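You operate a simulated robot arm through the tools that you are given. There is no shell and no other tool.

Carry out the task below with a simulated two-armed robot. There is one attempt and no reset: what you move stays moved.

TASK
Plug in the yellow lamp with the red knob off, then light it.
Fine: turn the knob back on, then switch the lamp on. Where these are worked on the way, their far stop is far enough and under half their travel is too little: red knob.

Only the result counts: the job must be done as asked and must still hold three seconds after the hand-in. Knocking over, shifting, dropping, spilling or breaking anything else fails it.

THE ROBOT
Two 7-joint arms with fingered hands on one trunk that stands fixed in place. Base frame: the origin is at the foot of the trunk, x ahead of it, y to its left, z up; the work surface is at about z = 0.86. Lengths are in m, angles in rad, forces in N, time in s.
The left shoulder is at [0.2, 0.135, 1.07], the right one opposite. Payload 4 kg a hand.
The TCP of each hand is the grasp point between the finger pads, 0.025 m short of the fingertips. In the tool frame z runs along the fingers and y along their closing line. The gripper opens to 0.088 m. The gripper's body begins 0.029 m behind the TCP. The gripper is a hand of 4 fingers: y runs from the thumb to the fingers, the wrist lies at [-0.013, -0.106, -0.174] in the tool frame, and closing takes about 1.5 s.
Orientation is told as [roll, pitch, yaw] about the base's x, y, z axes, in that order, counted from this pose: with the fingers straight down and the wrist toward the robot, the tool's x, y and z point along [0, 1, 0], [1, 0, 0] and [0, 0, -1] of the base frame.

THE INTERFACE
- The arms move only by the tool move_arm. It takes "left_commands", "right_commands" or both (then of equal length, played together; a hand with none holds still); each is a list of rows, each a list of 7 numbers: the shift along the tool's x, y, z in cm, then the turn, a rotation vector about the tool's x, y, z in rad, then the gripper command, from -1 (shut) to 1 (fully open), values between in proportion. In form: [[x, y, z, wx, wy, wz, grip], ...]. A call has 1 to 20 rows; each row is the pose to reach, as a shift and turn from the pose commanded when the call began, along the tool's axes at that moment. A row lasts 0.2 s, in which the tool goes at most 0.05 m and 0.15 rad; a call with a longer step from one row to the next is refused whole, and so is a gripper value outside its range. Where a pose cannot be reached the arm comes as near as it can. A force on the tool above 40 N (or 10 N above the force at the start of the call, whichever is more), or a blocked arm, ends the call early, and 0.2 s more pass. The fingers move at their own pace (about 0.153 m/s each) and stop on an object; they squeeze with about 31 N. The grip force told is the motor's: it shows also when the fingers shut on nothing. Time passes only in rows, and 0.2 s behind the last, so rows that repeat a pose let the fingers close. It gives the time, the measured TCP pose, the force on the tool (base axes), the opening and the grip force at its end, in the units of the frame above (readings bear some noise), with the torque about the TCP (base axes, N m) and any sound that the robot's microphone picked up.
- Cameras (640 x 400 px; columns grow to the right, rows downward): "scene" is now at [0.1457, 0.0179, 1.6852]; the picture's right is [0.21, -0.98, 0.00], its down [-0.60, -0.13, -0.79] and it looks along [0.77, 0.17, -0.61] (base axes); focal length 217 px, centre (320, 200). "left" rides on the left gripper at [-0.064, -0.083, -0.098] in its tool frame; the picture's right is [-0.62, -0.37, 0.69], its down [0.71, -0.63, 0.30] and it looks along [0.32, 0.68, 0.65] (tool axes); focal length 265 px, centre (320, 200). "right" rides on the right gripper at [0.064, -0.083, -0.098] in its tool frame; the picture's right is [-0.62, 0.37, -0.69], its down [-0.71, -0.63, 0.30] and it looks along [-0.32, 0.68, 0.65] (tool axes); focal length 265 px, centre (320, 200). There is no depth. A picture from a camera that has moved, and an enlarged one, comes with that camera's place and axes in the base frame and with its lens.
- grab_frame(camera): a new picture of that camera. The clock stands still meanwhile.
- lift_body(by): slides the trunk up (or, below 0, down) by that many m; the arms and the scene camera ride with it, the base frame stays. It gives what a move gives, with no picture.
- preshape(shape, hand): the hand has 4 fingers and takes this shape, open, in about a second: jaw (thumb against the fingers, like two jaws); tri (thumb and two fingers); tip (a fingertip pinch); poke (one finger out to press); point (the index stretched); flat (the hand flat); cup (the hand cupped); fist (a fist). The gripper value then closes the fingers along that shape, each until it touches; the sizes above hold for jaw. It gives what a move gives, with no picture.
- aim_head(pan, tilt): turns the head with the scene camera to pan (to the left, within 1.693 rad either way) and tilt (down, from -0.506 to 1.204), counted from straight ahead of the robot. It gives what a move gives.
- inspect(camera, box): a new picture of the part [left, top, right, bottom] of that camera's present view, enlarged. The clock stands still meanwhile.
- sign_off(): hands the job in; it is judged then, once.

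Nothing tells you positions but the pictures and the camera data. Unless the task says otherwise, let go and move clear before handing in.

The tools are called by a JSON object that holds its "op" and its "data". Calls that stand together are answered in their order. move_arm: Moves the arms, as the interface text tells. Its arguments: {"type":"object","properties":{"left_commands":{"type":"array","items":{"type":"array","items":{"type":"number"}}},"right_commands":{"type":"array","items":{"type":"array","items":{"type":"number"}}}},"required":[]} The other tools are called the same way: lift_body (by) slides the trunk up or down; preshape (shape, hand) gives the hand a shape; aim_head (pan, tilt) turns the head that bears the scene camera; grab_frame (camera) takes a picture; inspect (camera, box) takes an enlarged picture of a part of a camera's view; sign_off () hands the job in.

At the start:

```text
time: 0.0
left_tcp_pos: [0.488, 0.2573, 1.5476]
left_ee_rot: [0.0, 0.001, 0.001]
left_ft_force: [0.1, -0.5, 0.0]
left_moment: [0.0, -0.01, 0.02]
left_opening: 0.0875
left_gripper_force: 0.2
left_shape: jaw
right_tcp_pos: [0.6098, -0.1452, 1.5199]
right_ee_rot: [0.0, -0.001, 0.001]
right_ft_force: [0.1, 0.3, -0.3]
right_moment: [0.02, -0.01, 0.01]
right_opening: 0.0878
right_gripper_force: 0.1
right_shape: jaw
trunk travel left (down, up): [-0.675, 0.095]
head pan, tilt: [0.211, 0.656]
```

scene: 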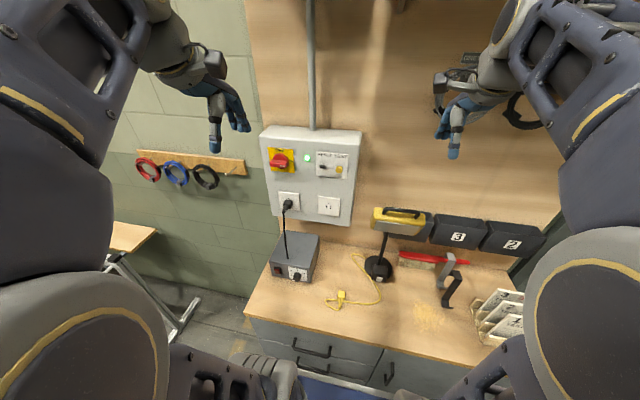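
right: 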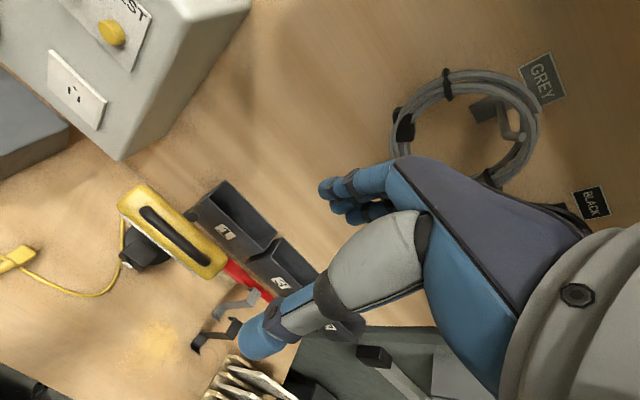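
left: 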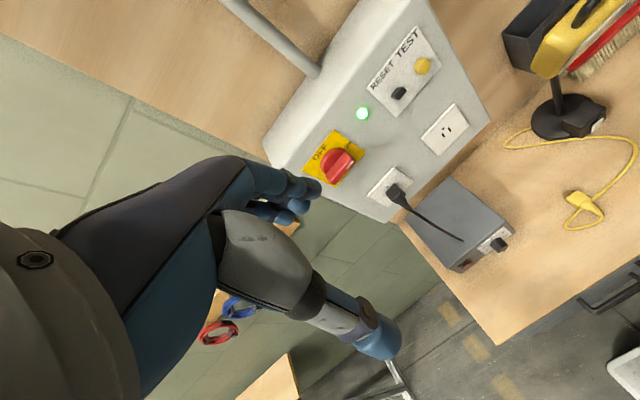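

I see a wall box with a red knob on a yellow plate, a green light, RESET/TEST buttons, and two sockets (one taken by a black plug). On the bench are a yellow lamp and its cord with a yellow plug. I'll look closer at each before moving.

{"op": "inspect", "data": {"camera": "scene", "box": [250, 110, 380, 240]}}

{"op": "inspect", "data": {"camera": "scene", "box": [310, 190, 470, 320]}}

{"op": "inspect", "data": {"camera": "left", "box": [290, 0, 640, 280]}}

{"op": "inspect", "data": {"camera": "right", "box": [0, 0, 320, 320]}}

```text
3.08 times, centred on (315, 175) of scene
camera zoom: at [0.1457, 0.0179, 1.6852], right [0.21, -0.98, 0.0], down [-0.6, -0.13, -0.79], along [0.77, 0.17, -0.61], focal length 667 px, centre (335, 277)
```

zoom: 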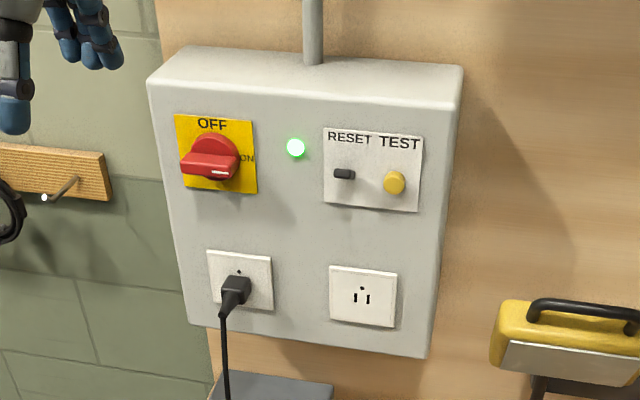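

```text
3.08 times, centred on (390, 255) of scene
camera zoom: at [0.1457, 0.0179, 1.6852], right [0.21, -0.98, 0.0], down [-0.6, -0.13, -0.79], along [0.77, 0.17, -0.61], focal length 667 px, centre (105, 31)
```

zoom: 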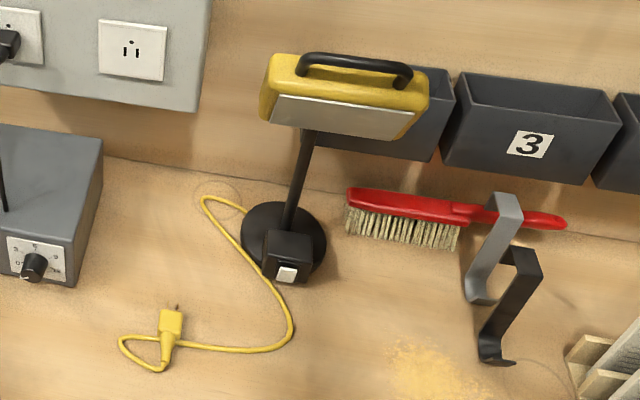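

```text
1.43 times, centred on (465, 140) of left
camera zoom: at [0.4039, 0.1934, 1.6464], right [-0.37, -0.62, -0.69], down [-0.63, 0.71, -0.3], along [0.68, 0.32, -0.65], focal length 379 px, centre (113, 286)
```

zoom: 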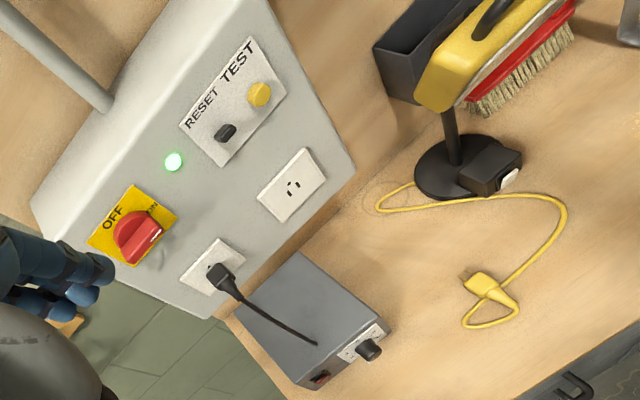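

```text
1.25 times, centred on (160, 160) of right
camera zoom: at [0.5255, -0.0819, 1.6187], right [0.37, -0.62, 0.69], down [-0.63, -0.71, -0.3], along [0.68, -0.32, -0.65], focal length 332 px, centre (520, 250)
```

zoom: 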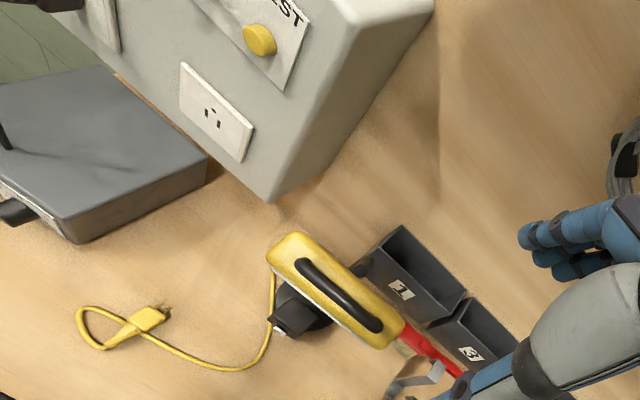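

The panel face looks to be at about x≈0.74, with the knob at about [0.74, 0.28, 1.35] and its pointer to the right at ON (OFF is up). The free socket is near [0.74, 0.11, 1.20] and the yellow plug near [0.59, 0.03, 0.87] with its pins facing ahead. I'll bring the left hand to face the knob from a safe distance.

{"op": "move_arm", "data": {"left_commands": [[0.2, 0.8, 1.7, -0.131, 0, 0, 1], [0.4, 1.7, 3.3, -0.262, 0, 0, 1], [0.5, 2.5, 5, -0.393, 0, 0, 1], [0.7, 3.3, 6.7, -0.524, 0, 0, 1], [0.9, 4.2, 8.3, -0.654, 0, 0, 1], [1.1, 5, 10, -0.785, 0, 0, 1], [1.2, 5.8, 11.7, -0.916, 0, 0, 1], [1.4, 6.7, 13.3, -1.047, 0, 0, 1], [1.6, 7.5, 15, -1.178, 0, 0, 1], [1.8, 8.3, 16.7, -1.309, 0, 0, 1], [2, 9.2, 18.3, -1.44, 0, 0, 1], [2.2, 10, 20, -1.5708, 0, 0, 1], [2.2, 10, 20, -1.5708, 0, 0, 1]]}}

```text
time: 2.8
left_tcp_pos: [0.5899, 0.2824, 1.347]
left_ee_rot: [3.089, -1.571, -3.09]
left_ft_force: [0.1, -0.9, 0.5]
left_moment: [-0.04, 0.0, 0.0]
left_opening: 0.0876
left_gripper_force: 0.0
left_shape: jaw
left hand out of reach, approached as far as the arm can: row 9, 10, 11
right_tcp_pos: [0.6095, -0.1456, 1.5194]
right_ee_rot: [0.001, -0.002, 0.001]
right_ft_force: [0.1, -0.1, -0.2]
right_moment: [0.01, -0.04, 0.01]
right_opening: 0.0879
right_gripper_force: 0.0
right_shape: jaw
trunk travel left (down, up): [-0.675, 0.095]
head pan, tilt: [0.211, 0.656]
```

{"op": "grab_frame", "data": {"camera": "left"}}

{"op": "grab_frame", "data": {"camera": "scene"}}

{"op": "inspect", "data": {"camera": "scene", "box": [240, 110, 380, 240]}}

```text
taken
camera left: at [0.4915, 0.2174, 1.2638], right [0.69, -0.62, -0.37], down [0.31, 0.71, -0.63], along [0.65, 0.32, 0.68], focal length 265 px, centre (320, 200)
```

left: 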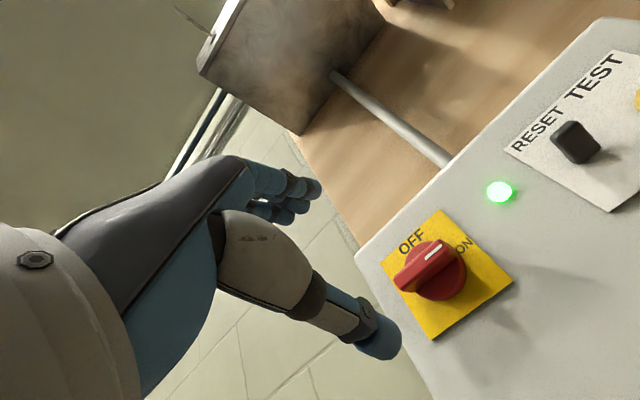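

```text
taken
camera scene: at [0.1457, 0.0179, 1.6852], right [0.21, -0.98, 0.0], down [-0.6, -0.13, -0.79], along [0.77, 0.17, -0.61], focal length 217 px, centre (320, 200)
```

scene: 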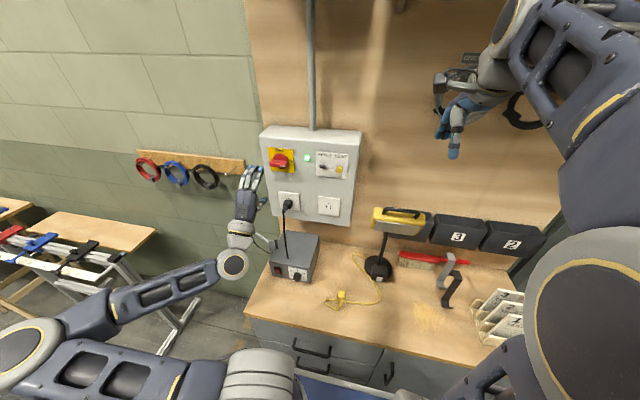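

```text
3.08 times, centred on (310, 175) of scene
camera zoom: at [0.1457, 0.0179, 1.6852], right [0.21, -0.98, 0.0], down [-0.6, -0.13, -0.79], along [0.77, 0.17, -0.61], focal length 667 px, centre (351, 277)
```

zoom: 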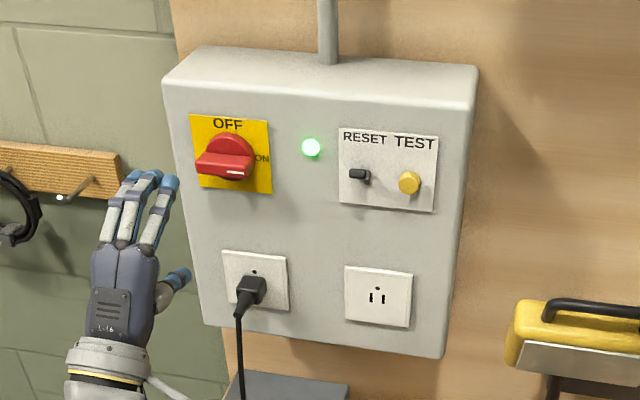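

{"op": "inspect", "data": {"camera": "left", "box": [340, 190, 540, 350]}}

{"op": "inspect", "data": {"camera": "scene", "box": [260, 140, 310, 180]}}

{"op": "inspect", "data": {"camera": "scene", "box": [315, 275, 365, 315]}}

{"op": "inspect", "data": {"camera": "scene", "box": [310, 185, 350, 220]}}

{"op": "inspect", "data": {"camera": "scene", "box": [355, 200, 435, 290]}}

```text
2.50 times, centred on (440, 270) of left
camera zoom: at [0.4915, 0.2174, 1.2638], right [0.69, -0.62, -0.37], down [0.31, 0.71, -0.63], along [0.65, 0.32, 0.68], focal length 664 px, centre (20, 25)
```

zoom: 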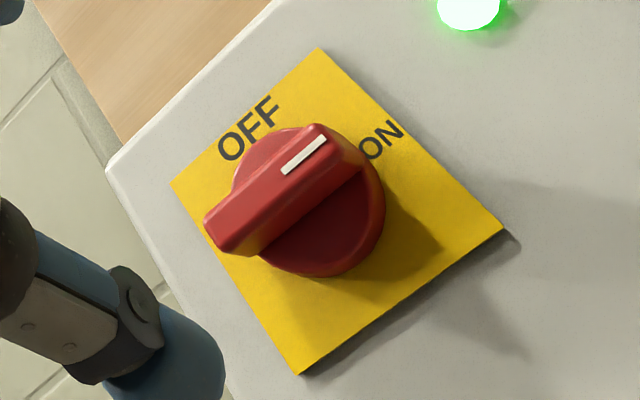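

```text
10.00 times, centred on (285, 160) of scene
camera zoom: at [0.1457, 0.0179, 1.6852], right [0.21, -0.98, 0.0], down [-0.6, -0.13, -0.79], along [0.77, 0.17, -0.61], focal length 2169 px, centre (670, 600)
```

zoom: 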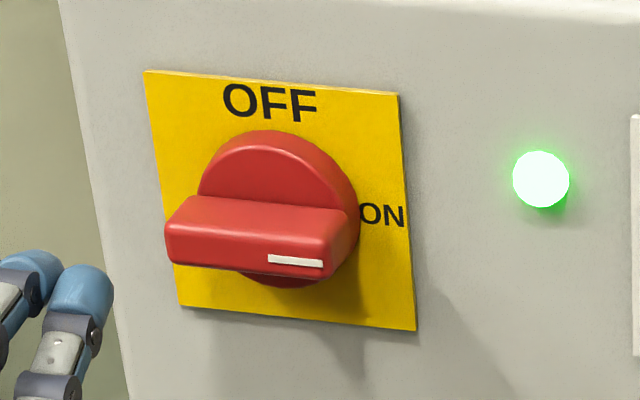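

```text
10.00 times, centred on (340, 295) of scene
camera zoom: at [0.1457, 0.0179, 1.6852], right [0.21, -0.98, 0.0], down [-0.6, -0.13, -0.79], along [0.77, 0.17, -0.61], focal length 2169 px, centre (120, -750)
```

zoom: 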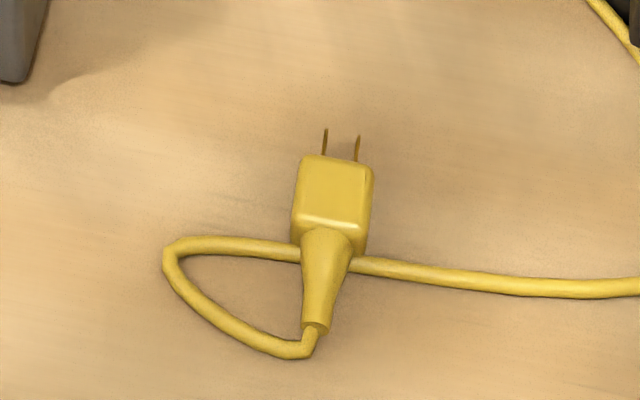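

```text
11.43 times, centred on (330, 202) of scene
camera zoom: at [0.1457, 0.0179, 1.6852], right [0.21, -0.98, 0.0], down [-0.6, -0.13, -0.79], along [0.77, 0.17, -0.61], focal length 2479 px, centre (206, 171)
```

zoom: 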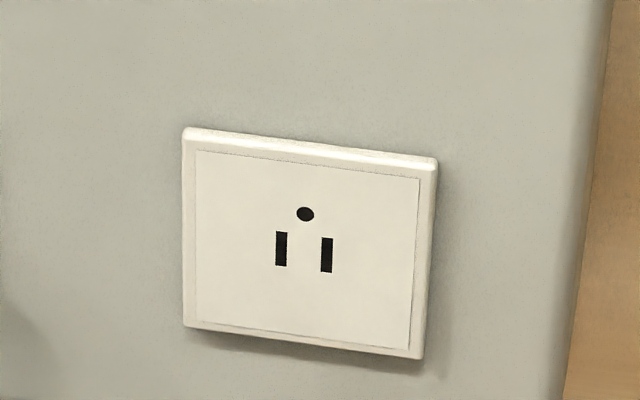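

```text
4.44 times, centred on (395, 245) of scene
camera zoom: at [0.1457, 0.0179, 1.6852], right [0.21, -0.98, 0.0], down [-0.6, -0.13, -0.79], along [0.77, 0.17, -0.61], focal length 964 px, centre (-13, 0)
```

zoom: 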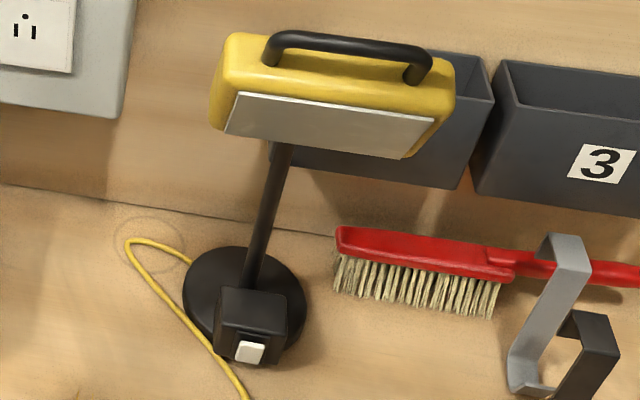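

The knob axis is at about [0.753, 0.279, 1.353], with its bar front near x≈0.72 and about 1.6 cm thick. I'll move in around the bar with the jaws open and check before closing.

{"op": "move_arm", "data": {"left_commands": [[-0.3, 0.5, 3, 0, 0, 0, 1], [-0.3, 0.5, 6, 0, 0, 0, 1], [-0.3, 0.5, 8, 0, 0, 0, 1], [-0.3, 0.5, 10, 0, 0, 0, 1], [-0.3, 0.5, 11, 0, 0, 0, 1], [-0.3, 0.5, 11, 0, 0, 0, 1]]}}

{"op": "grab_frame", "data": {"camera": "left"}}

{"op": "inspect", "data": {"camera": "scene", "box": [240, 120, 340, 200]}}

```text
time: 4.2
left_tcp_pos: [0.6976, 0.2768, 1.3527]
left_ee_rot: [0.031, -1.571, -0.033]
left_ft_force: [-0.5, -1.3, 0.9]
left_moment: [0.0, -0.05, 0.02]
left_opening: 0.0877
left_gripper_force: 0.1
left_shape: jaw
right_tcp_pos: [0.6099, -0.1458, 1.5201]
right_ee_rot: [-0.002, 0.0, 0.0]
right_ft_force: [0.5, -0.6, 0.3]
right_moment: [0.01, 0.01, 0.02]
right_opening: 0.0876
right_gripper_force: 0.1
right_shape: jaw
trunk travel left (down, up): [-0.675, 0.095]
head pan, tilt: [0.211, 0.656]
```

```text
taken
camera left: at [0.5991, 0.2125, 1.2693], right [0.69, -0.62, -0.37], down [0.3, 0.71, -0.63], along [0.65, 0.32, 0.68], focal length 265 px, centre (320, 200)
```

left: 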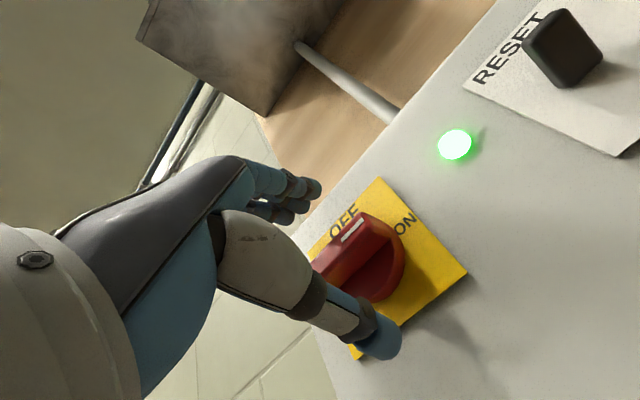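

```text
5.00 times, centred on (290, 160) of scene
camera zoom: at [0.1457, 0.0179, 1.6852], right [0.21, -0.98, 0.0], down [-0.6, -0.13, -0.79], along [0.77, 0.17, -0.61], focal length 1084 px, centre (470, 400)
```

zoom: 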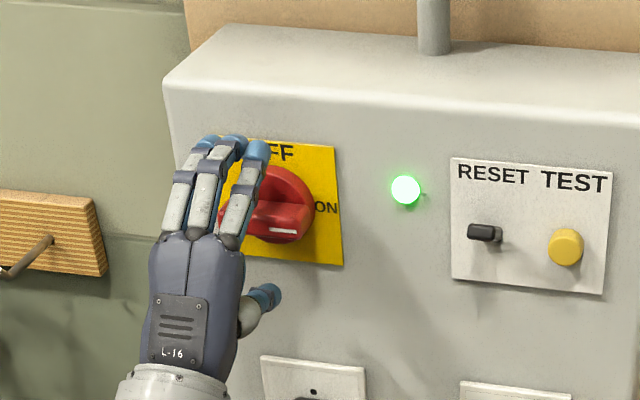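

The hand surrounds the bar. I'll go in one more centimetre and close on it.

{"op": "move_arm", "data": {"left_commands": [[0.2, 0, 0.5, 0, 0, 0, 1], [0.2, 0, 1, 0, 0, 0, 1], [0.2, 0, 1, 0, 0, 0, 0.4], [0.2, 0, 1, 0, 0, 0, 0], [0.2, 0, 1, 0, 0, 0, -0.4], [0.2, 0, 1, 0, 0, 0, -1], [0.2, 0, 1, 0, 0, 0, -1], [0.2, 0, 1, 0, 0, 0, -1], [0.2, 0, 1, 0, 0, 0, -1], [0.2, 0, 1, 0, 0, 0, -1]]}}

{"op": "grab_frame", "data": {"camera": "left"}}

{"op": "inspect", "data": {"camera": "scene", "box": [240, 120, 340, 200]}}

```text
time: 6.4
left_tcp_pos: [0.7068, 0.2788, 1.3524]
left_ee_rot: [-0.524, -1.571, 0.525]
left_ft_force: [2.5, 1.5, 0.0]
left_moment: [0.03, 0.03, -0.01]
left_opening: 0.0103
left_gripper_force: 30.8
left_shape: jaw
right_tcp_pos: [0.6097, -0.1453, 1.5199]
right_ee_rot: [0.0, 0.0, 0.001]
right_ft_force: [-0.3, 0.0, -0.4]
right_moment: [-0.03, 0.0, 0.04]
right_opening: 0.0873
right_gripper_force: 0.0
right_shape: jaw
trunk travel left (down, up): [-0.675, 0.095]
head pan, tilt: [0.211, 0.656]
```

```text
taken
camera left: at [0.6091, 0.2145, 1.2695], right [0.69, -0.62, -0.37], down [0.3, 0.71, -0.63], along [0.65, 0.32, 0.68], focal length 265 px, centre (320, 200)
```

left: 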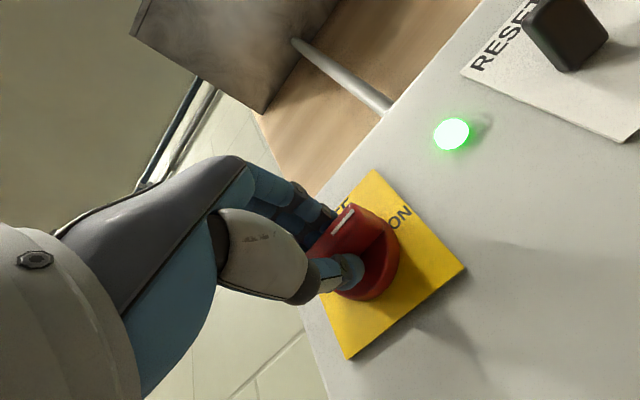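

```text
5.00 times, centred on (290, 160) of scene
camera zoom: at [0.1459, 0.018, 1.6851], right [0.21, -0.98, 0.0], down [-0.6, -0.13, -0.79], along [0.77, 0.17, -0.61], focal length 1084 px, centre (470, 400)
```

zoom: 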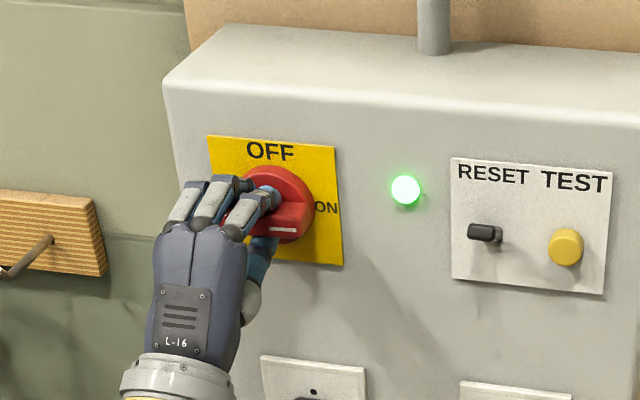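

The bar is gripped. I'll turn it counter-clockwise toward OFF, in two stages.

{"op": "move_arm", "data": {"left_commands": [[0, 0, 0, 0, 0, -0.12, -1], [0, 0, 0, 0, 0, -0.24, -1], [0, 0, 0, 0, 0, -0.36, -1], [0, 0, 0, 0, 0, -0.48, -1], [0, 0, 0, 0, 0, -0.6, -1]]}}

{"op": "inspect", "data": {"camera": "scene", "box": [240, 120, 340, 200]}}

```text
time: 7.6
left_tcp_pos: [0.7068, 0.279, 1.3546]
left_ee_rot: [-1.569, -0.968, 1.571]
left_ft_force: [1.6, 1.1, -0.7]
left_moment: [0.09, -0.03, 0.04]
left_opening: 0.0102
left_gripper_force: 31.0
left_shape: jaw
right_tcp_pos: [0.6093, -0.1455, 1.5193]
right_ee_rot: [-0.001, 0.0, 0.0]
right_ft_force: [0.3, 0.8, 0.4]
right_moment: [-0.01, 0.0, -0.01]
right_opening: 0.0878
right_gripper_force: 0.0
right_shape: jaw
trunk travel left (down, up): [-0.675, 0.095]
head pan, tilt: [0.211, 0.656]
```

```text
5.00 times, centred on (290, 160) of scene
camera zoom: at [0.1458, 0.018, 1.6851], right [0.21, -0.98, 0.0], down [-0.6, -0.13, -0.79], along [0.77, 0.17, -0.61], focal length 1084 px, centre (470, 400)
```

zoom: 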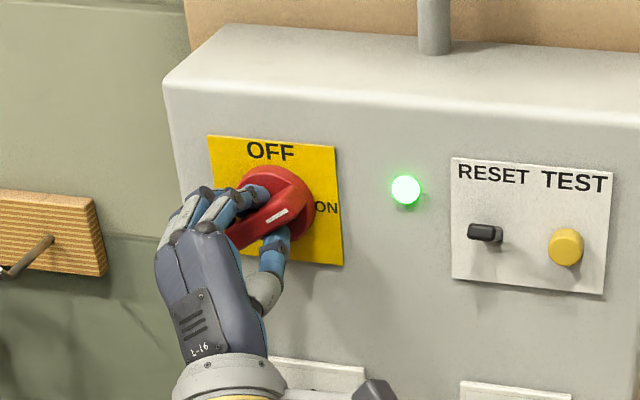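

{"op": "move_arm", "data": {"left_commands": [[0, 0, 0, 0, 0, -0.13, -1], [0, 0, 0, 0, 0, -0.26, -1], [0, 0, 0, 0, 0, -0.39, -1], [0, 0, 0, 0, 0, -0.52, -1], [0, 0, 0, 0, 0, -0.65, -1], [0, 0, 0, 0, 0, -0.78, -1], [0, 0, 0, 0, 0, -0.9, -1], [0, 0, 0, 0, 0, -1.0, -1], [0, 0, 0, 0, 0, -1.0, -1]]}}

{"op": "inspect", "data": {"camera": "scene", "box": [240, 120, 340, 200]}}

{"op": "grab_frame", "data": {"camera": "scene"}}

```text
time: 9.6
left_tcp_pos: [0.707, 0.2789, 1.3524]
left_ee_rot: [-1.574, 0.031, 1.57]
left_ft_force: [0.8, -1.5, -4.9]
left_moment: [0.04, 0.12, 0.05]
left_opening: 0.0101
left_gripper_force: 31.2
left_shape: jaw
right_tcp_pos: [0.6093, -0.1445, 1.52]
right_ee_rot: [0.0, 0.0, 0.0]
right_ft_force: [0.7, 0.2, -0.2]
right_moment: [-0.01, 0.01, 0.0]
right_opening: 0.0878
right_gripper_force: 0.1
right_shape: jaw
trunk travel left (down, up): [-0.675, 0.095]
head pan, tilt: [0.211, 0.656]
```

```text
5.00 times, centred on (290, 160) of scene
camera zoom: at [0.146, 0.0179, 1.6851], right [0.21, -0.98, 0.0], down [-0.6, -0.13, -0.79], along [0.77, 0.17, -0.61], focal length 1084 px, centre (470, 400)
```

zoom: 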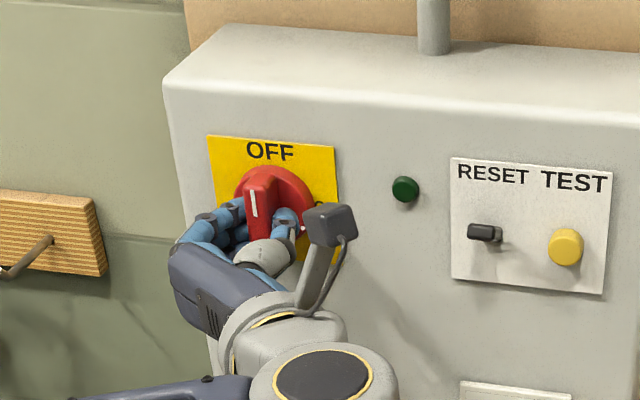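

```text
taken
camera scene: at [0.146, 0.0179, 1.6851], right [0.21, -0.98, 0.0], down [-0.6, -0.13, -0.79], along [0.77, 0.17, -0.61], focal length 217 px, centre (320, 200)
```

scene: 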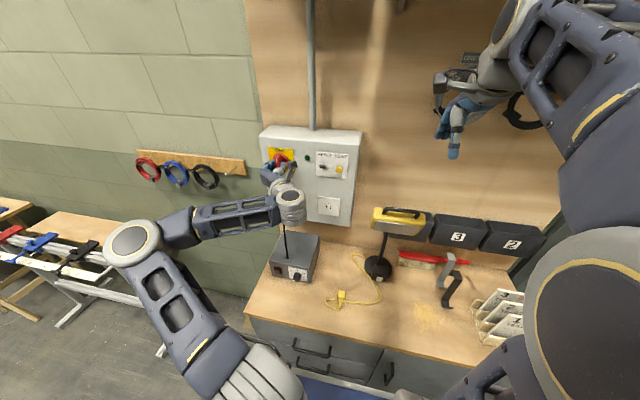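

The green light is out and the pointer stands at OFF. I'll release the knob and back straight off.

{"op": "move_arm", "data": {"left_commands": [[0, 0, 0, 0, 0, 0, -0.3], [0, 0, 0, 0, 0, 0, 0.3], [0, 0, 0, 0, 0, 0, 0.8], [0, 0, 0, 0, 0, 0, 1], [0, 0, -2, 0, 0, 0, 1], [0, 0, -5, 0, 0, 0, 1], [0, 0, -9, 0, 0, 0, 1], [0, 0, -13, 0, 0, 0, 1], [0, 0, -13, 0, 0, 0, 1]]}}

{"op": "grab_frame", "data": {"camera": "scene"}}

{"op": "grab_frame", "data": {"camera": "left"}}

{"op": "inspect", "data": {"camera": "scene", "box": [260, 140, 360, 220]}}

```text
time: 11.6
left_tcp_pos: [0.6013, 0.2828, 1.3678]
left_ee_rot: [-1.568, 0.03, 1.571]
left_ft_force: [-0.1, 0.3, 0.4]
left_moment: [0.0, 0.02, 0.0]
left_opening: 0.0877
left_gripper_force: 0.0
left_shape: jaw
left hand out of reach, approached as far as the arm can: row 8, 9
right_tcp_pos: [0.6095, -0.1456, 1.5201]
right_ee_rot: [0.0, 0.0, 0.001]
right_ft_force: [0.1, -0.9, -0.1]
right_moment: [-0.01, -0.01, 0.03]
right_opening: 0.0877
right_gripper_force: 0.0
right_shape: jaw
trunk travel left (down, up): [-0.675, 0.095]
head pan, tilt: [0.211, 0.656]
```

```text
taken
camera scene: at [0.1457, 0.0179, 1.6852], right [0.21, -0.98, 0.0], down [-0.6, -0.13, -0.79], along [0.77, 0.17, -0.61], focal length 217 px, centre (320, 200)
```

scene: 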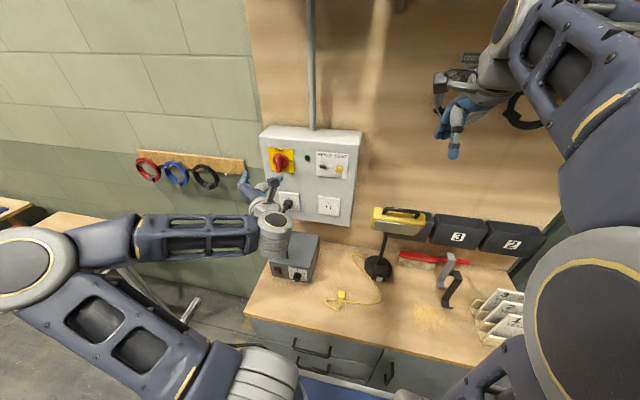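

```text
taken
camera left: at [0.502, 0.2017, 1.4347], right [0.69, -0.35, 0.63], down [0.3, -0.65, -0.7], along [0.65, 0.67, -0.35], focal length 265 px, centre (320, 200)
```

left: 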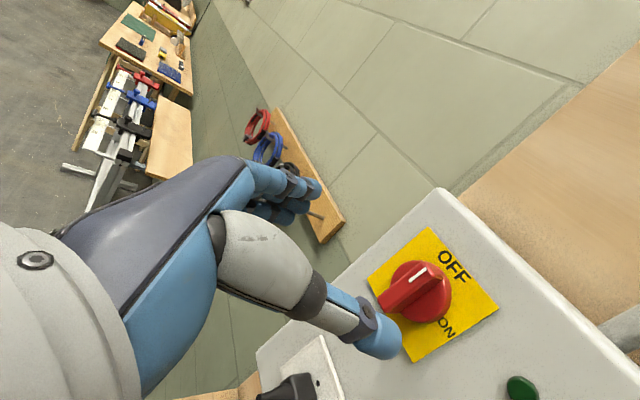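

```text
5.00 times, centred on (310, 180) of scene
camera zoom: at [0.1457, 0.0179, 1.6852], right [0.21, -0.98, 0.0], down [-0.6, -0.13, -0.79], along [0.77, 0.17, -0.61], focal length 1084 px, centre (370, 300)
```

zoom: 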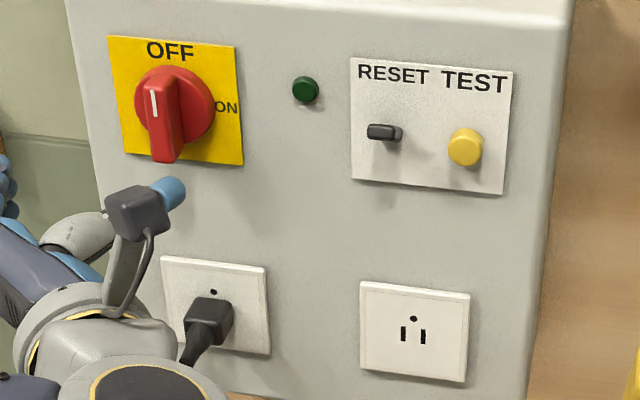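

The knob is fully OFF. Next I'll bring the left hand, tilted about 50° down, to a hover near the yellow plug to study the plug and test reach.

{"op": "move_arm", "data": {"left_commands": [[3, -2.5, -0.3, 0, 0.1, 0, 1], [6, -5, -0.6, 0, 0.2, 0, 1], [9, -7.5, -0.9, 0, 0.3, 0, 1], [12, -10, -1.2, 0, 0.4, 0, 1], [15, -12.5, -1.5, 0, 0.5, 0, 1], [18, -15, -1.8, 0, 0.6, 0, 1], [21, -17.5, -2.1, 0, 0.7, 0, 1], [24, -20, -2.4, 0, 0.8, 0, 1], [27, -22.5, -2.7, 0, 0.873, 0, 1], [30, -25.3, -3, 0, 0.873, 0, 1], [30, -25.3, -3, 0, 0.873, 0, 1]]}}

{"op": "grab_frame", "data": {"camera": "scene"}}

{"op": "grab_frame", "data": {"camera": "left"}}

```text
time: 14.0
left_tcp_pos: [0.5846, 0.1925, 1.1253]
left_ee_rot: [-0.697, 0.03, 1.572]
left_ft_force: [0.2, 0.0, -0.3]
left_moment: [-0.02, 0.0, -0.01]
left_opening: 0.0878
left_gripper_force: 0.0
left_shape: jaw
left hand out of reach, approached as far as the arm can: row 1, 2, 3, 4, 5, 6, 7, 8, 9, 10, 11
right_tcp_pos: [0.6094, -0.1451, 1.5186]
right_ee_rot: [0.002, 0.001, 0.0]
right_ft_force: [-0.3, 0.2, 0.7]
right_moment: [0.01, 0.03, -0.04]
right_opening: 0.0873
right_gripper_force: 0.1
right_shape: jaw
trunk travel left (down, up): [-0.675, 0.095]
head pan, tilt: [0.211, 0.656]
```

```text
taken
camera scene: at [0.1458, 0.018, 1.6851], right [0.21, -0.98, 0.0], down [-0.6, -0.13, -0.79], along [0.77, 0.17, -0.61], focal length 217 px, centre (320, 200)
```

scene: 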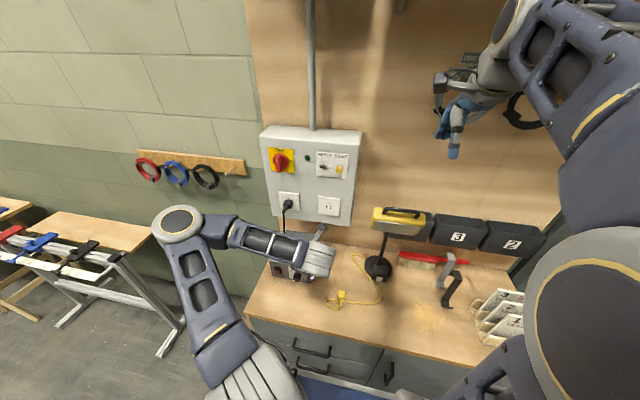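

```text
taken
camera left: at [0.5709, 0.1128, 1.2441], right [0.92, -0.37, -0.12], down [-0.35, -0.65, -0.67], along [0.17, 0.66, -0.73], focal length 265 px, centre (320, 200)
```

left: 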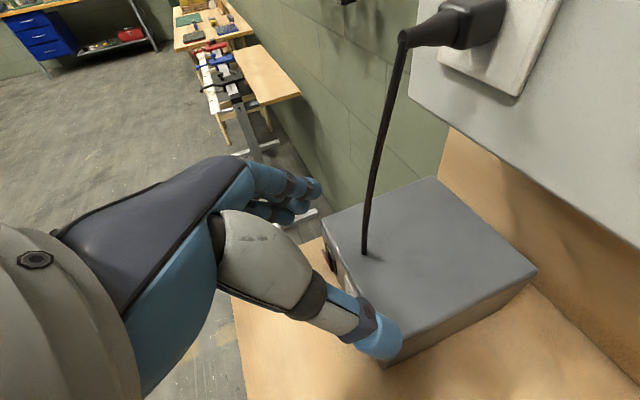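

The left wrist can't turn that way this far across the body. The right hand with its wrist outward suits the plug better, so I'll park the left hand back near the knob first.

{"op": "move_arm", "data": {"left_commands": [[-1.4, 2.4, -2.2, 0, -0.12, 0, 1], [-2.7, 4.9, -4.3, 0, -0.25, 0, 1], [-4, 7.3, -6.4, 0, -0.38, 0, 1], [-5.3, 9.7, -8.6, 0, -0.5, 0, 1], [-6.6, 12.1, -10.7, 0, -0.63, 0, 1], [-8, 14.6, -12.9, 0, -0.76, 0, 1], [-9.3, 17, -15, 0, -0.873, 0, 1], [-9.3, 17, -15, 0, -0.873, 0, 1]]}}

{"op": "grab_frame", "data": {"camera": "scene"}}

```text
time: 15.8
left_tcp_pos: [0.5861, 0.3877, 1.3015]
left_ee_rot: [-1.573, 0.029, 1.571]
left_ft_force: [0.7, -0.9, -0.2]
left_moment: [0.0, -0.01, 0.03]
left_opening: 0.088
left_gripper_force: 0.1
left_shape: jaw
left hand out of reach, approached as far as the arm can: row 1, 2, 3, 4, 5, 6, 7, 8
right_tcp_pos: [0.6099, -0.1447, 1.519]
right_ee_rot: [0.0, 0.0, 0.001]
right_ft_force: [-0.1, -0.2, -0.3]
right_moment: [0.0, 0.01, -0.03]
right_opening: 0.0879
right_gripper_force: 0.0
right_shape: jaw
trunk travel left (down, up): [-0.675, 0.095]
head pan, tilt: [0.211, 0.656]
```

```text
taken
camera scene: at [0.1457, 0.0179, 1.6852], right [0.21, -0.98, 0.0], down [-0.6, -0.13, -0.79], along [0.77, 0.17, -0.61], focal length 217 px, centre (320, 200)
```

scene: 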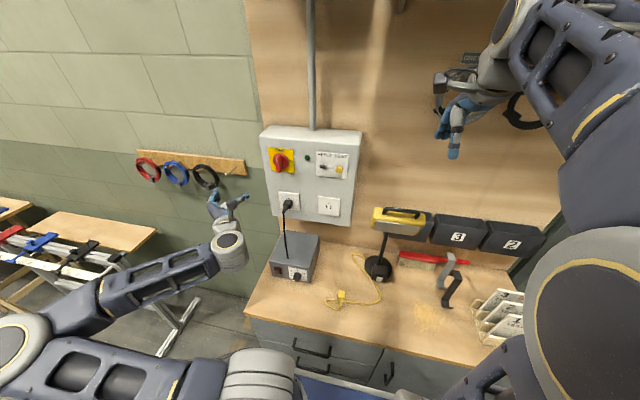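

The left hand is parked safely. Now I'll bring the right hand, wrist turned outward, above the plug, and try the fingertip-pinch shape.

{"op": "move_arm", "data": {"right_commands": [[1.3, 0, 2.5, 0, 0, -0.143, 1], [2.6, 0, 5, 0, 0, -0.286, 1], [4, 0, 7.5, 0, 0, -0.429, 1], [5.3, 0, 10, 0, 0, -0.571, 1], [6.6, 0, 12.5, 0, 0, -0.714, 1], [7.9, 0, 15, 0, 0, -0.857, 1], [9.2, 0, 17.5, 0, 0, -1.0, 1], [10.5, -0.3, 20, 0, 0, -1.143, 1], [11.9, -0.5, 22.5, 0, 0, -1.286, 1], [13.2, -0.8, 25, 0, 0, -1.429, 1], [14.5, -1, 27, 0, 0, -1.571, 1], [14.5, -1, 27, 0, 0, -1.571, 1]]}}

{"op": "preshape", "data": {"hand": "right", "shape": "tip"}}

{"op": "grab_frame", "data": {"camera": "right"}}

{"op": "grab_frame", "data": {"camera": "scene"}}

{"op": "inspect", "data": {"camera": "scene", "box": [300, 150, 440, 310]}}

```text
time: 18.4
left_tcp_pos: [0.5863, 0.3878, 1.3022]
left_ee_rot: [-1.572, 0.03, 1.569]
left_ft_force: [0.3, -0.8, 0.2]
left_moment: [-0.02, 0.0, 0.01]
left_opening: 0.0879
left_gripper_force: 0.1
left_shape: jaw
right_tcp_pos: [0.5979, -0.0008, 1.2485]
right_ee_rot: [0.001, 0.0, 1.574]
right_ft_force: [-0.3, 0.0, 0.1]
right_moment: [0.04, -0.03, -0.04]
right_opening: 0.0876
right_gripper_force: 0.0
right_shape: jaw
trunk travel left (down, up): [-0.675, 0.095]
head pan, tilt: [0.211, 0.656]
```

```text
time: 19.3
left_tcp_pos: [0.5872, 0.3877, 1.3024]
left_ee_rot: [-1.571, 0.03, 1.571]
left_ft_force: [-0.6, 0.7, -0.5]
left_moment: [-0.02, -0.03, -0.04]
left_opening: 0.0878
left_gripper_force: 0.1
left_shape: jaw
right_tcp_pos: [0.5992, 0.0004, 1.2494]
right_ee_rot: [0.0, 0.001, 1.572]
right_ft_force: [-0.3, -0.5, 0.4]
right_moment: [0.01, -0.03, 0.01]
right_opening: 0.0878
right_gripper_force: 0.1
right_shape: tip
trunk travel left (down, up): [-0.675, 0.095]
head pan, tilt: [0.211, 0.656]
```

```text
taken
camera right: at [0.534, -0.0847, 1.3484], right [0.62, 0.37, 0.69], down [0.71, -0.63, -0.3], along [0.32, 0.68, -0.65], focal length 265 px, centre (320, 200)
```

right: 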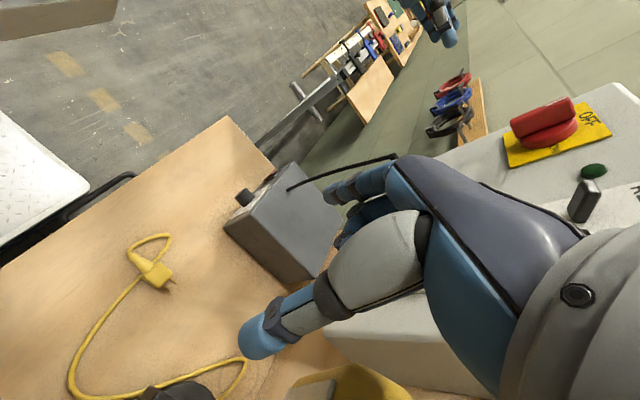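

```text
taken
camera scene: at [0.1457, 0.0179, 1.6852], right [0.21, -0.98, 0.0], down [-0.6, -0.13, -0.79], along [0.77, 0.17, -0.61], focal length 217 px, centre (320, 200)
```

scene: 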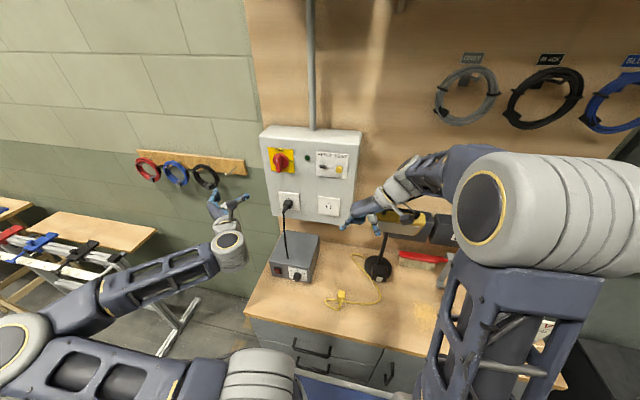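

```text
2.50 times, centred on (370, 230) of scene
camera zoom: at [0.1457, 0.0179, 1.6852], right [0.21, -0.98, 0.0], down [-0.6, -0.13, -0.79], along [0.77, 0.17, -0.61], focal length 542 px, centre (195, 125)
```

zoom: 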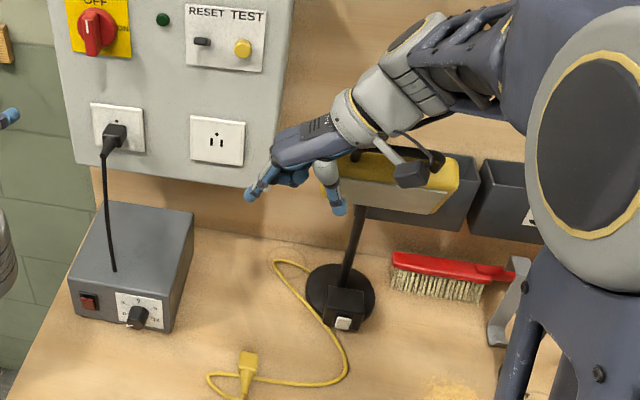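

{"op": "inspect", "data": {"camera": "right", "box": [110, 220, 210, 310]}}

{"op": "inspect", "data": {"camera": "scene", "box": [325, 280, 355, 310]}}

{"op": "inspect", "data": {"camera": "scene", "box": [318, 190, 342, 216]}}

```text
4.44 times, centred on (160, 265) of right
camera zoom: at [0.534, -0.0847, 1.3484], right [0.62, 0.37, 0.69], down [0.71, -0.63, -0.3], along [0.32, 0.68, -0.65], focal length 1180 px, centre (1031, -89)
```

zoom: 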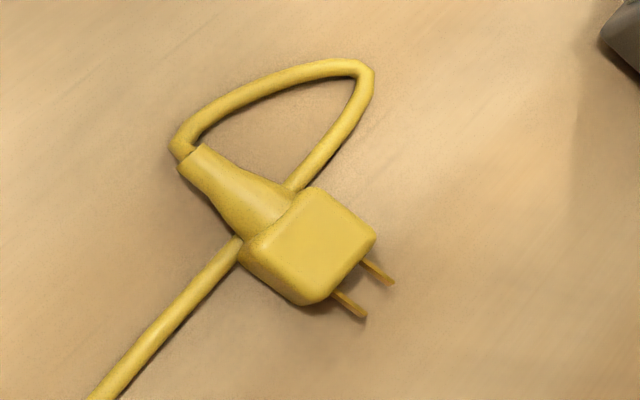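

```text
13.33 times, centred on (340, 295) of scene
camera zoom: at [0.1457, 0.0179, 1.6852], right [0.21, -0.98, 0.0], down [-0.6, -0.13, -0.79], along [0.77, 0.17, -0.61], focal length 2892 px, centre (53, -1067)
```

zoom: 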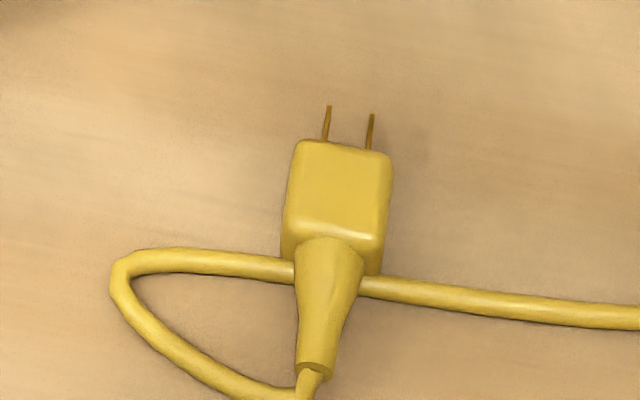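

```text
15.38 times, centred on (330, 203) of scene
camera zoom: at [0.1457, 0.0179, 1.6852], right [0.21, -0.98, 0.0], down [-0.6, -0.13, -0.79], along [0.77, 0.17, -0.61], focal length 3337 px, centre (166, 154)
```

zoom: 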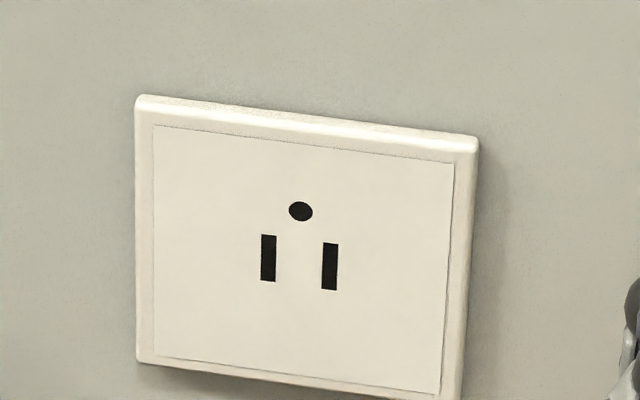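

The plug lies flat with its body center at about [0.597, 0.03, 0.868]. It is about 2.6 cm wide and 2 cm high, with its pins along +x at zero yaw. I'll tilt the hand 40° forward and test where the pinch closes.

{"op": "move_arm", "data": {"right_commands": [[0.5, 0.5, 2, 0, -0.14, 0, 1], [1, 1, 4, 0, -0.28, 0, 1], [1.5, 1.5, 6, 0, -0.42, 0, 1], [2, 2, 8, 0, -0.56, 0, 0.5], [2.5, 2.5, 10, 0, -0.698, 0, 0], [3, 3, 12, 0, -0.698, 0, -0.5], [3, 3, 13, 0, -0.698, 0, -1], [3, 3, 13, 0, -0.698, 0, -1], [3, 3, 13, 0, -0.698, 0, -1], [3, 3, 13, 0, -0.698, 0, -1], [3, 3, 13, 0, -0.698, 0, -1]]}}

{"op": "grab_frame", "data": {"camera": "right"}}

{"op": "grab_frame", "data": {"camera": "scene"}}

{"op": "inspect", "data": {"camera": "scene", "box": [310, 200, 410, 310]}}

```text
time: 21.7
left_tcp_pos: [0.5876, 0.3886, 1.3017]
left_ee_rot: [-1.57, 0.031, 1.571]
left_ft_force: [-0.6, -0.6, -0.8]
left_moment: [-0.01, 0.0, 0.0]
left_opening: 0.0879
left_gripper_force: 0.1
left_shape: jaw
right_tcp_pos: [0.5805, 0.0175, 1.1756]
right_ee_rot: [-0.513, 0.001, 1.571]
right_ft_force: [-0.2, -1.0, -0.3]
right_moment: [0.0, -0.02, 0.0]
right_opening: 0.0005
right_gripper_force: 30.9
right_shape: tip
right hand out of reach, approached as far as the arm can: row 4, 5, 6, 7, 8, 9, 10, 11
trunk travel left (down, up): [-0.675, 0.095]
head pan, tilt: [0.211, 0.656]
```

```text
taken
camera right: at [0.4762, -0.0664, 1.2314], right [0.2, 0.37, 0.91], down [0.77, -0.63, 0.09], along [0.6, 0.68, -0.41], focal length 265 px, centre (320, 200)
```

right: 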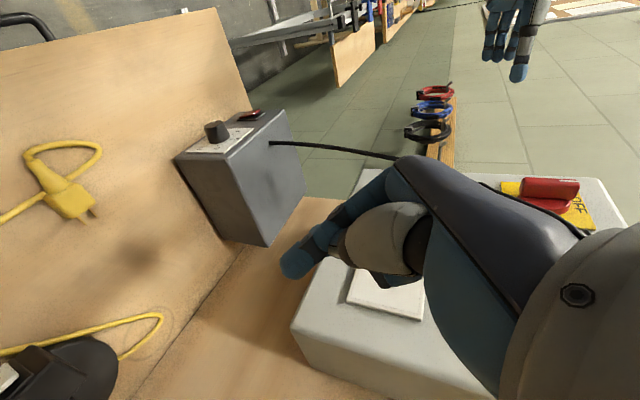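

```text
taken
camera scene: at [0.1457, 0.0179, 1.6852], right [0.21, -0.98, 0.0], down [-0.6, -0.13, -0.79], along [0.77, 0.17, -0.61], focal length 217 px, centre (320, 200)
```

scene: 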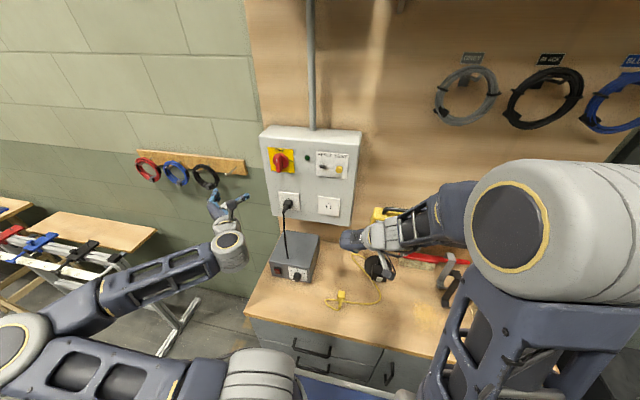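

```text
3.64 times, centred on (360, 255) of scene
camera zoom: at [0.1457, 0.0179, 1.6852], right [0.21, -0.98, 0.0], down [-0.6, -0.13, -0.79], along [0.77, 0.17, -0.61], focal length 789 px, centre (174, 0)
```

zoom: 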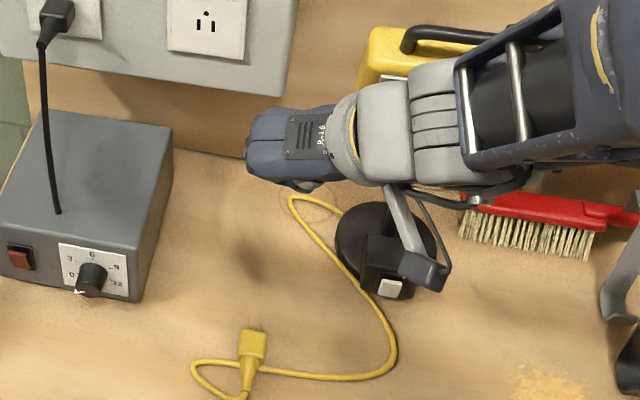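

At this trunk height the right wrist can't tilt past about 30°. I'll raise both hands clear and lower the trunk so the shoulders sit below the grasp height, then try again.

{"op": "move_arm", "data": {"left_commands": [[-3.5, 0.5, 0, 0, 0, 0, 1], [-7, 1, 0, 0, 0, 0, 1], [-10.5, 1.5, 0, 0, 0, 0, 1], [-14, 2, 0, 0, 0, 0, 1], [-17, 2.5, 0, 0, 0, 0, 1], [-20, 3, 0, 0, 0, 0, 1], [-20, 3, 0, 0, 0, 0, 1]], "right_commands": [[-2, 0, -4, 0, 0, 0, 0], [-4, 0, -8.5, 0, 0, 0, 1], [-6, 0, -13, 0, 0, 0, 1], [-8, 0, -17, 0, 0, 0, 1], [-10, 0, -21, 0, 0, 0, 1], [-10.5, 0, -22.8, 0, 0, 0, 1], [-10.5, 0, -22.8, 0, 0, 0, 1]]}}

{"op": "grab_frame", "data": {"camera": "scene"}}

```text
time: 23.3
left_tcp_pos: [0.5875, 0.424, 1.5011]
left_ee_rot: [-1.57, 0.031, 1.57]
left_ft_force: [0.0, 0.1, -0.5]
left_moment: [0.0, -0.02, -0.01]
left_opening: 0.0876
left_gripper_force: 0.1
left_shape: jaw
right_tcp_pos: [0.5608, 0.0167, 1.4288]
right_ee_rot: [-0.513, 0.001, 1.569]
right_ft_force: [-0.4, -0.3, -1.0]
right_moment: [0.0, 0.0, 0.02]
right_opening: 0.088
right_gripper_force: 0.1
right_shape: tip
trunk travel left (down, up): [-0.675, 0.095]
head pan, tilt: [0.211, 0.656]
```

```text
taken
camera scene: at [0.1457, 0.0179, 1.6852], right [0.21, -0.98, 0.0], down [-0.6, -0.13, -0.79], along [0.77, 0.17, -0.61], focal length 217 px, centre (320, 200)
```

scene: 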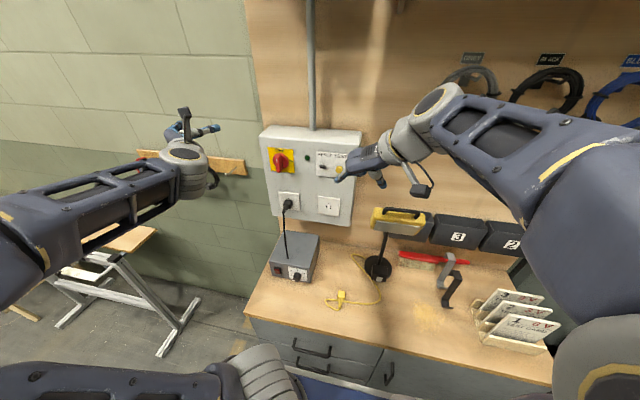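

{"op": "lift_body", "data": {"by": -0.15}}

{"op": "grab_frame", "data": {"camera": "scene"}}

```text
time: 25.1
left_tcp_pos: [0.5877, 0.4236, 1.35]
left_ee_rot: [-1.571, 0.03, 1.57]
left_ft_force: [0.5, 1.1, 0.1]
left_moment: [-0.01, 0.0, -0.03]
left_opening: 0.0879
left_gripper_force: 0.0
left_shape: jaw
right_tcp_pos: [0.5608, 0.0175, 1.2777]
right_ee_rot: [-0.513, -0.001, 1.571]
right_ft_force: [-0.4, -0.8, 0.3]
right_moment: [0.02, -0.02, -0.01]
right_opening: 0.0878
right_gripper_force: 0.1
right_shape: tip
trunk travel left (down, up): [-0.525, 0.245]
head pan, tilt: [0.211, 0.656]
```

```text
taken
camera scene: at [0.1457, 0.0179, 1.5352], right [0.21, -0.98, 0.0], down [-0.6, -0.13, -0.79], along [0.77, 0.17, -0.61], focal length 217 px, centre (320, 200)
```

scene: 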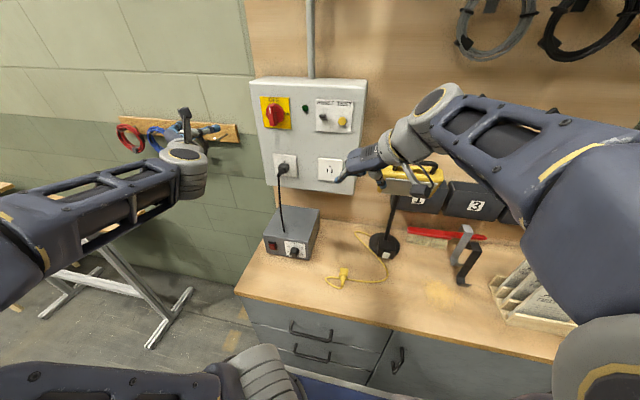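

{"op": "lift_body", "data": {"by": -0.12}}

{"op": "move_arm", "data": {"right_commands": [[0, 0, 0, 0, -0.1, 0, 1], [0, 0, 0, 0, -0.19, 0, 1], [0, 0, 0, 0, -0.19, 0, 1]]}}

{"op": "grab_frame", "data": {"camera": "scene"}}

{"op": "grab_frame", "data": {"camera": "right"}}

```text
time: 26.6
left_tcp_pos: [0.5879, 0.4232, 1.2292]
left_ee_rot: [-1.57, 0.028, 1.57]
left_ft_force: [-0.2, -1.0, -0.4]
left_moment: [-0.03, -0.04, 0.01]
left_opening: 0.0877
left_gripper_force: 0.0
left_shape: jaw
right_tcp_pos: [0.5614, 0.0169, 1.1591]
right_ee_rot: [-0.513, 0.0, 1.57]
right_ft_force: [-1.1, 0.6, 0.2]
right_moment: [-0.01, 0.03, -0.04]
right_opening: 0.088
right_gripper_force: 0.1
right_shape: tip
trunk travel left (down, up): [-0.405, 0.365]
head pan, tilt: [0.211, 0.656]
```

```text
time: 27.4
left_tcp_pos: [0.5883, 0.4232, 1.2302]
left_ee_rot: [-1.57, 0.031, 1.572]
left_ft_force: [-0.1, -0.7, -0.3]
left_moment: [0.02, 0.01, -0.03]
left_opening: 0.0879
left_gripper_force: 0.0
left_shape: jaw
right_tcp_pos: [0.5619, 0.0176, 1.158]
right_ee_rot: [-0.704, 0.001, 1.572]
right_ft_force: [-0.4, -0.4, -0.6]
right_moment: [0.01, 0.0, -0.01]
right_opening: 0.0877
right_gripper_force: 0.0
right_shape: tip
trunk travel left (down, up): [-0.405, 0.365]
head pan, tilt: [0.211, 0.656]
```

```text
taken
camera scene: at [0.1457, 0.0179, 1.4152], right [0.21, -0.98, 0.0], down [-0.6, -0.13, -0.79], along [0.77, 0.17, -0.61], focal length 217 px, centre (320, 200)
```

scene: 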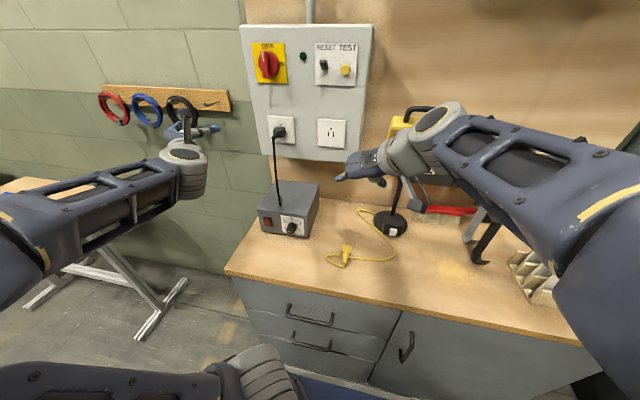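

```text
taken
camera right: at [0.4483, -0.0669, 1.1926], right [0.02, 0.37, 0.93], down [0.74, -0.63, 0.23], along [0.67, 0.68, -0.29], focal length 265 px, centre (320, 200)
```

right: 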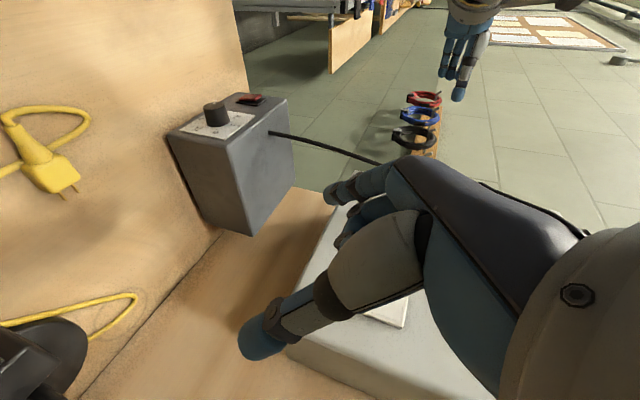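

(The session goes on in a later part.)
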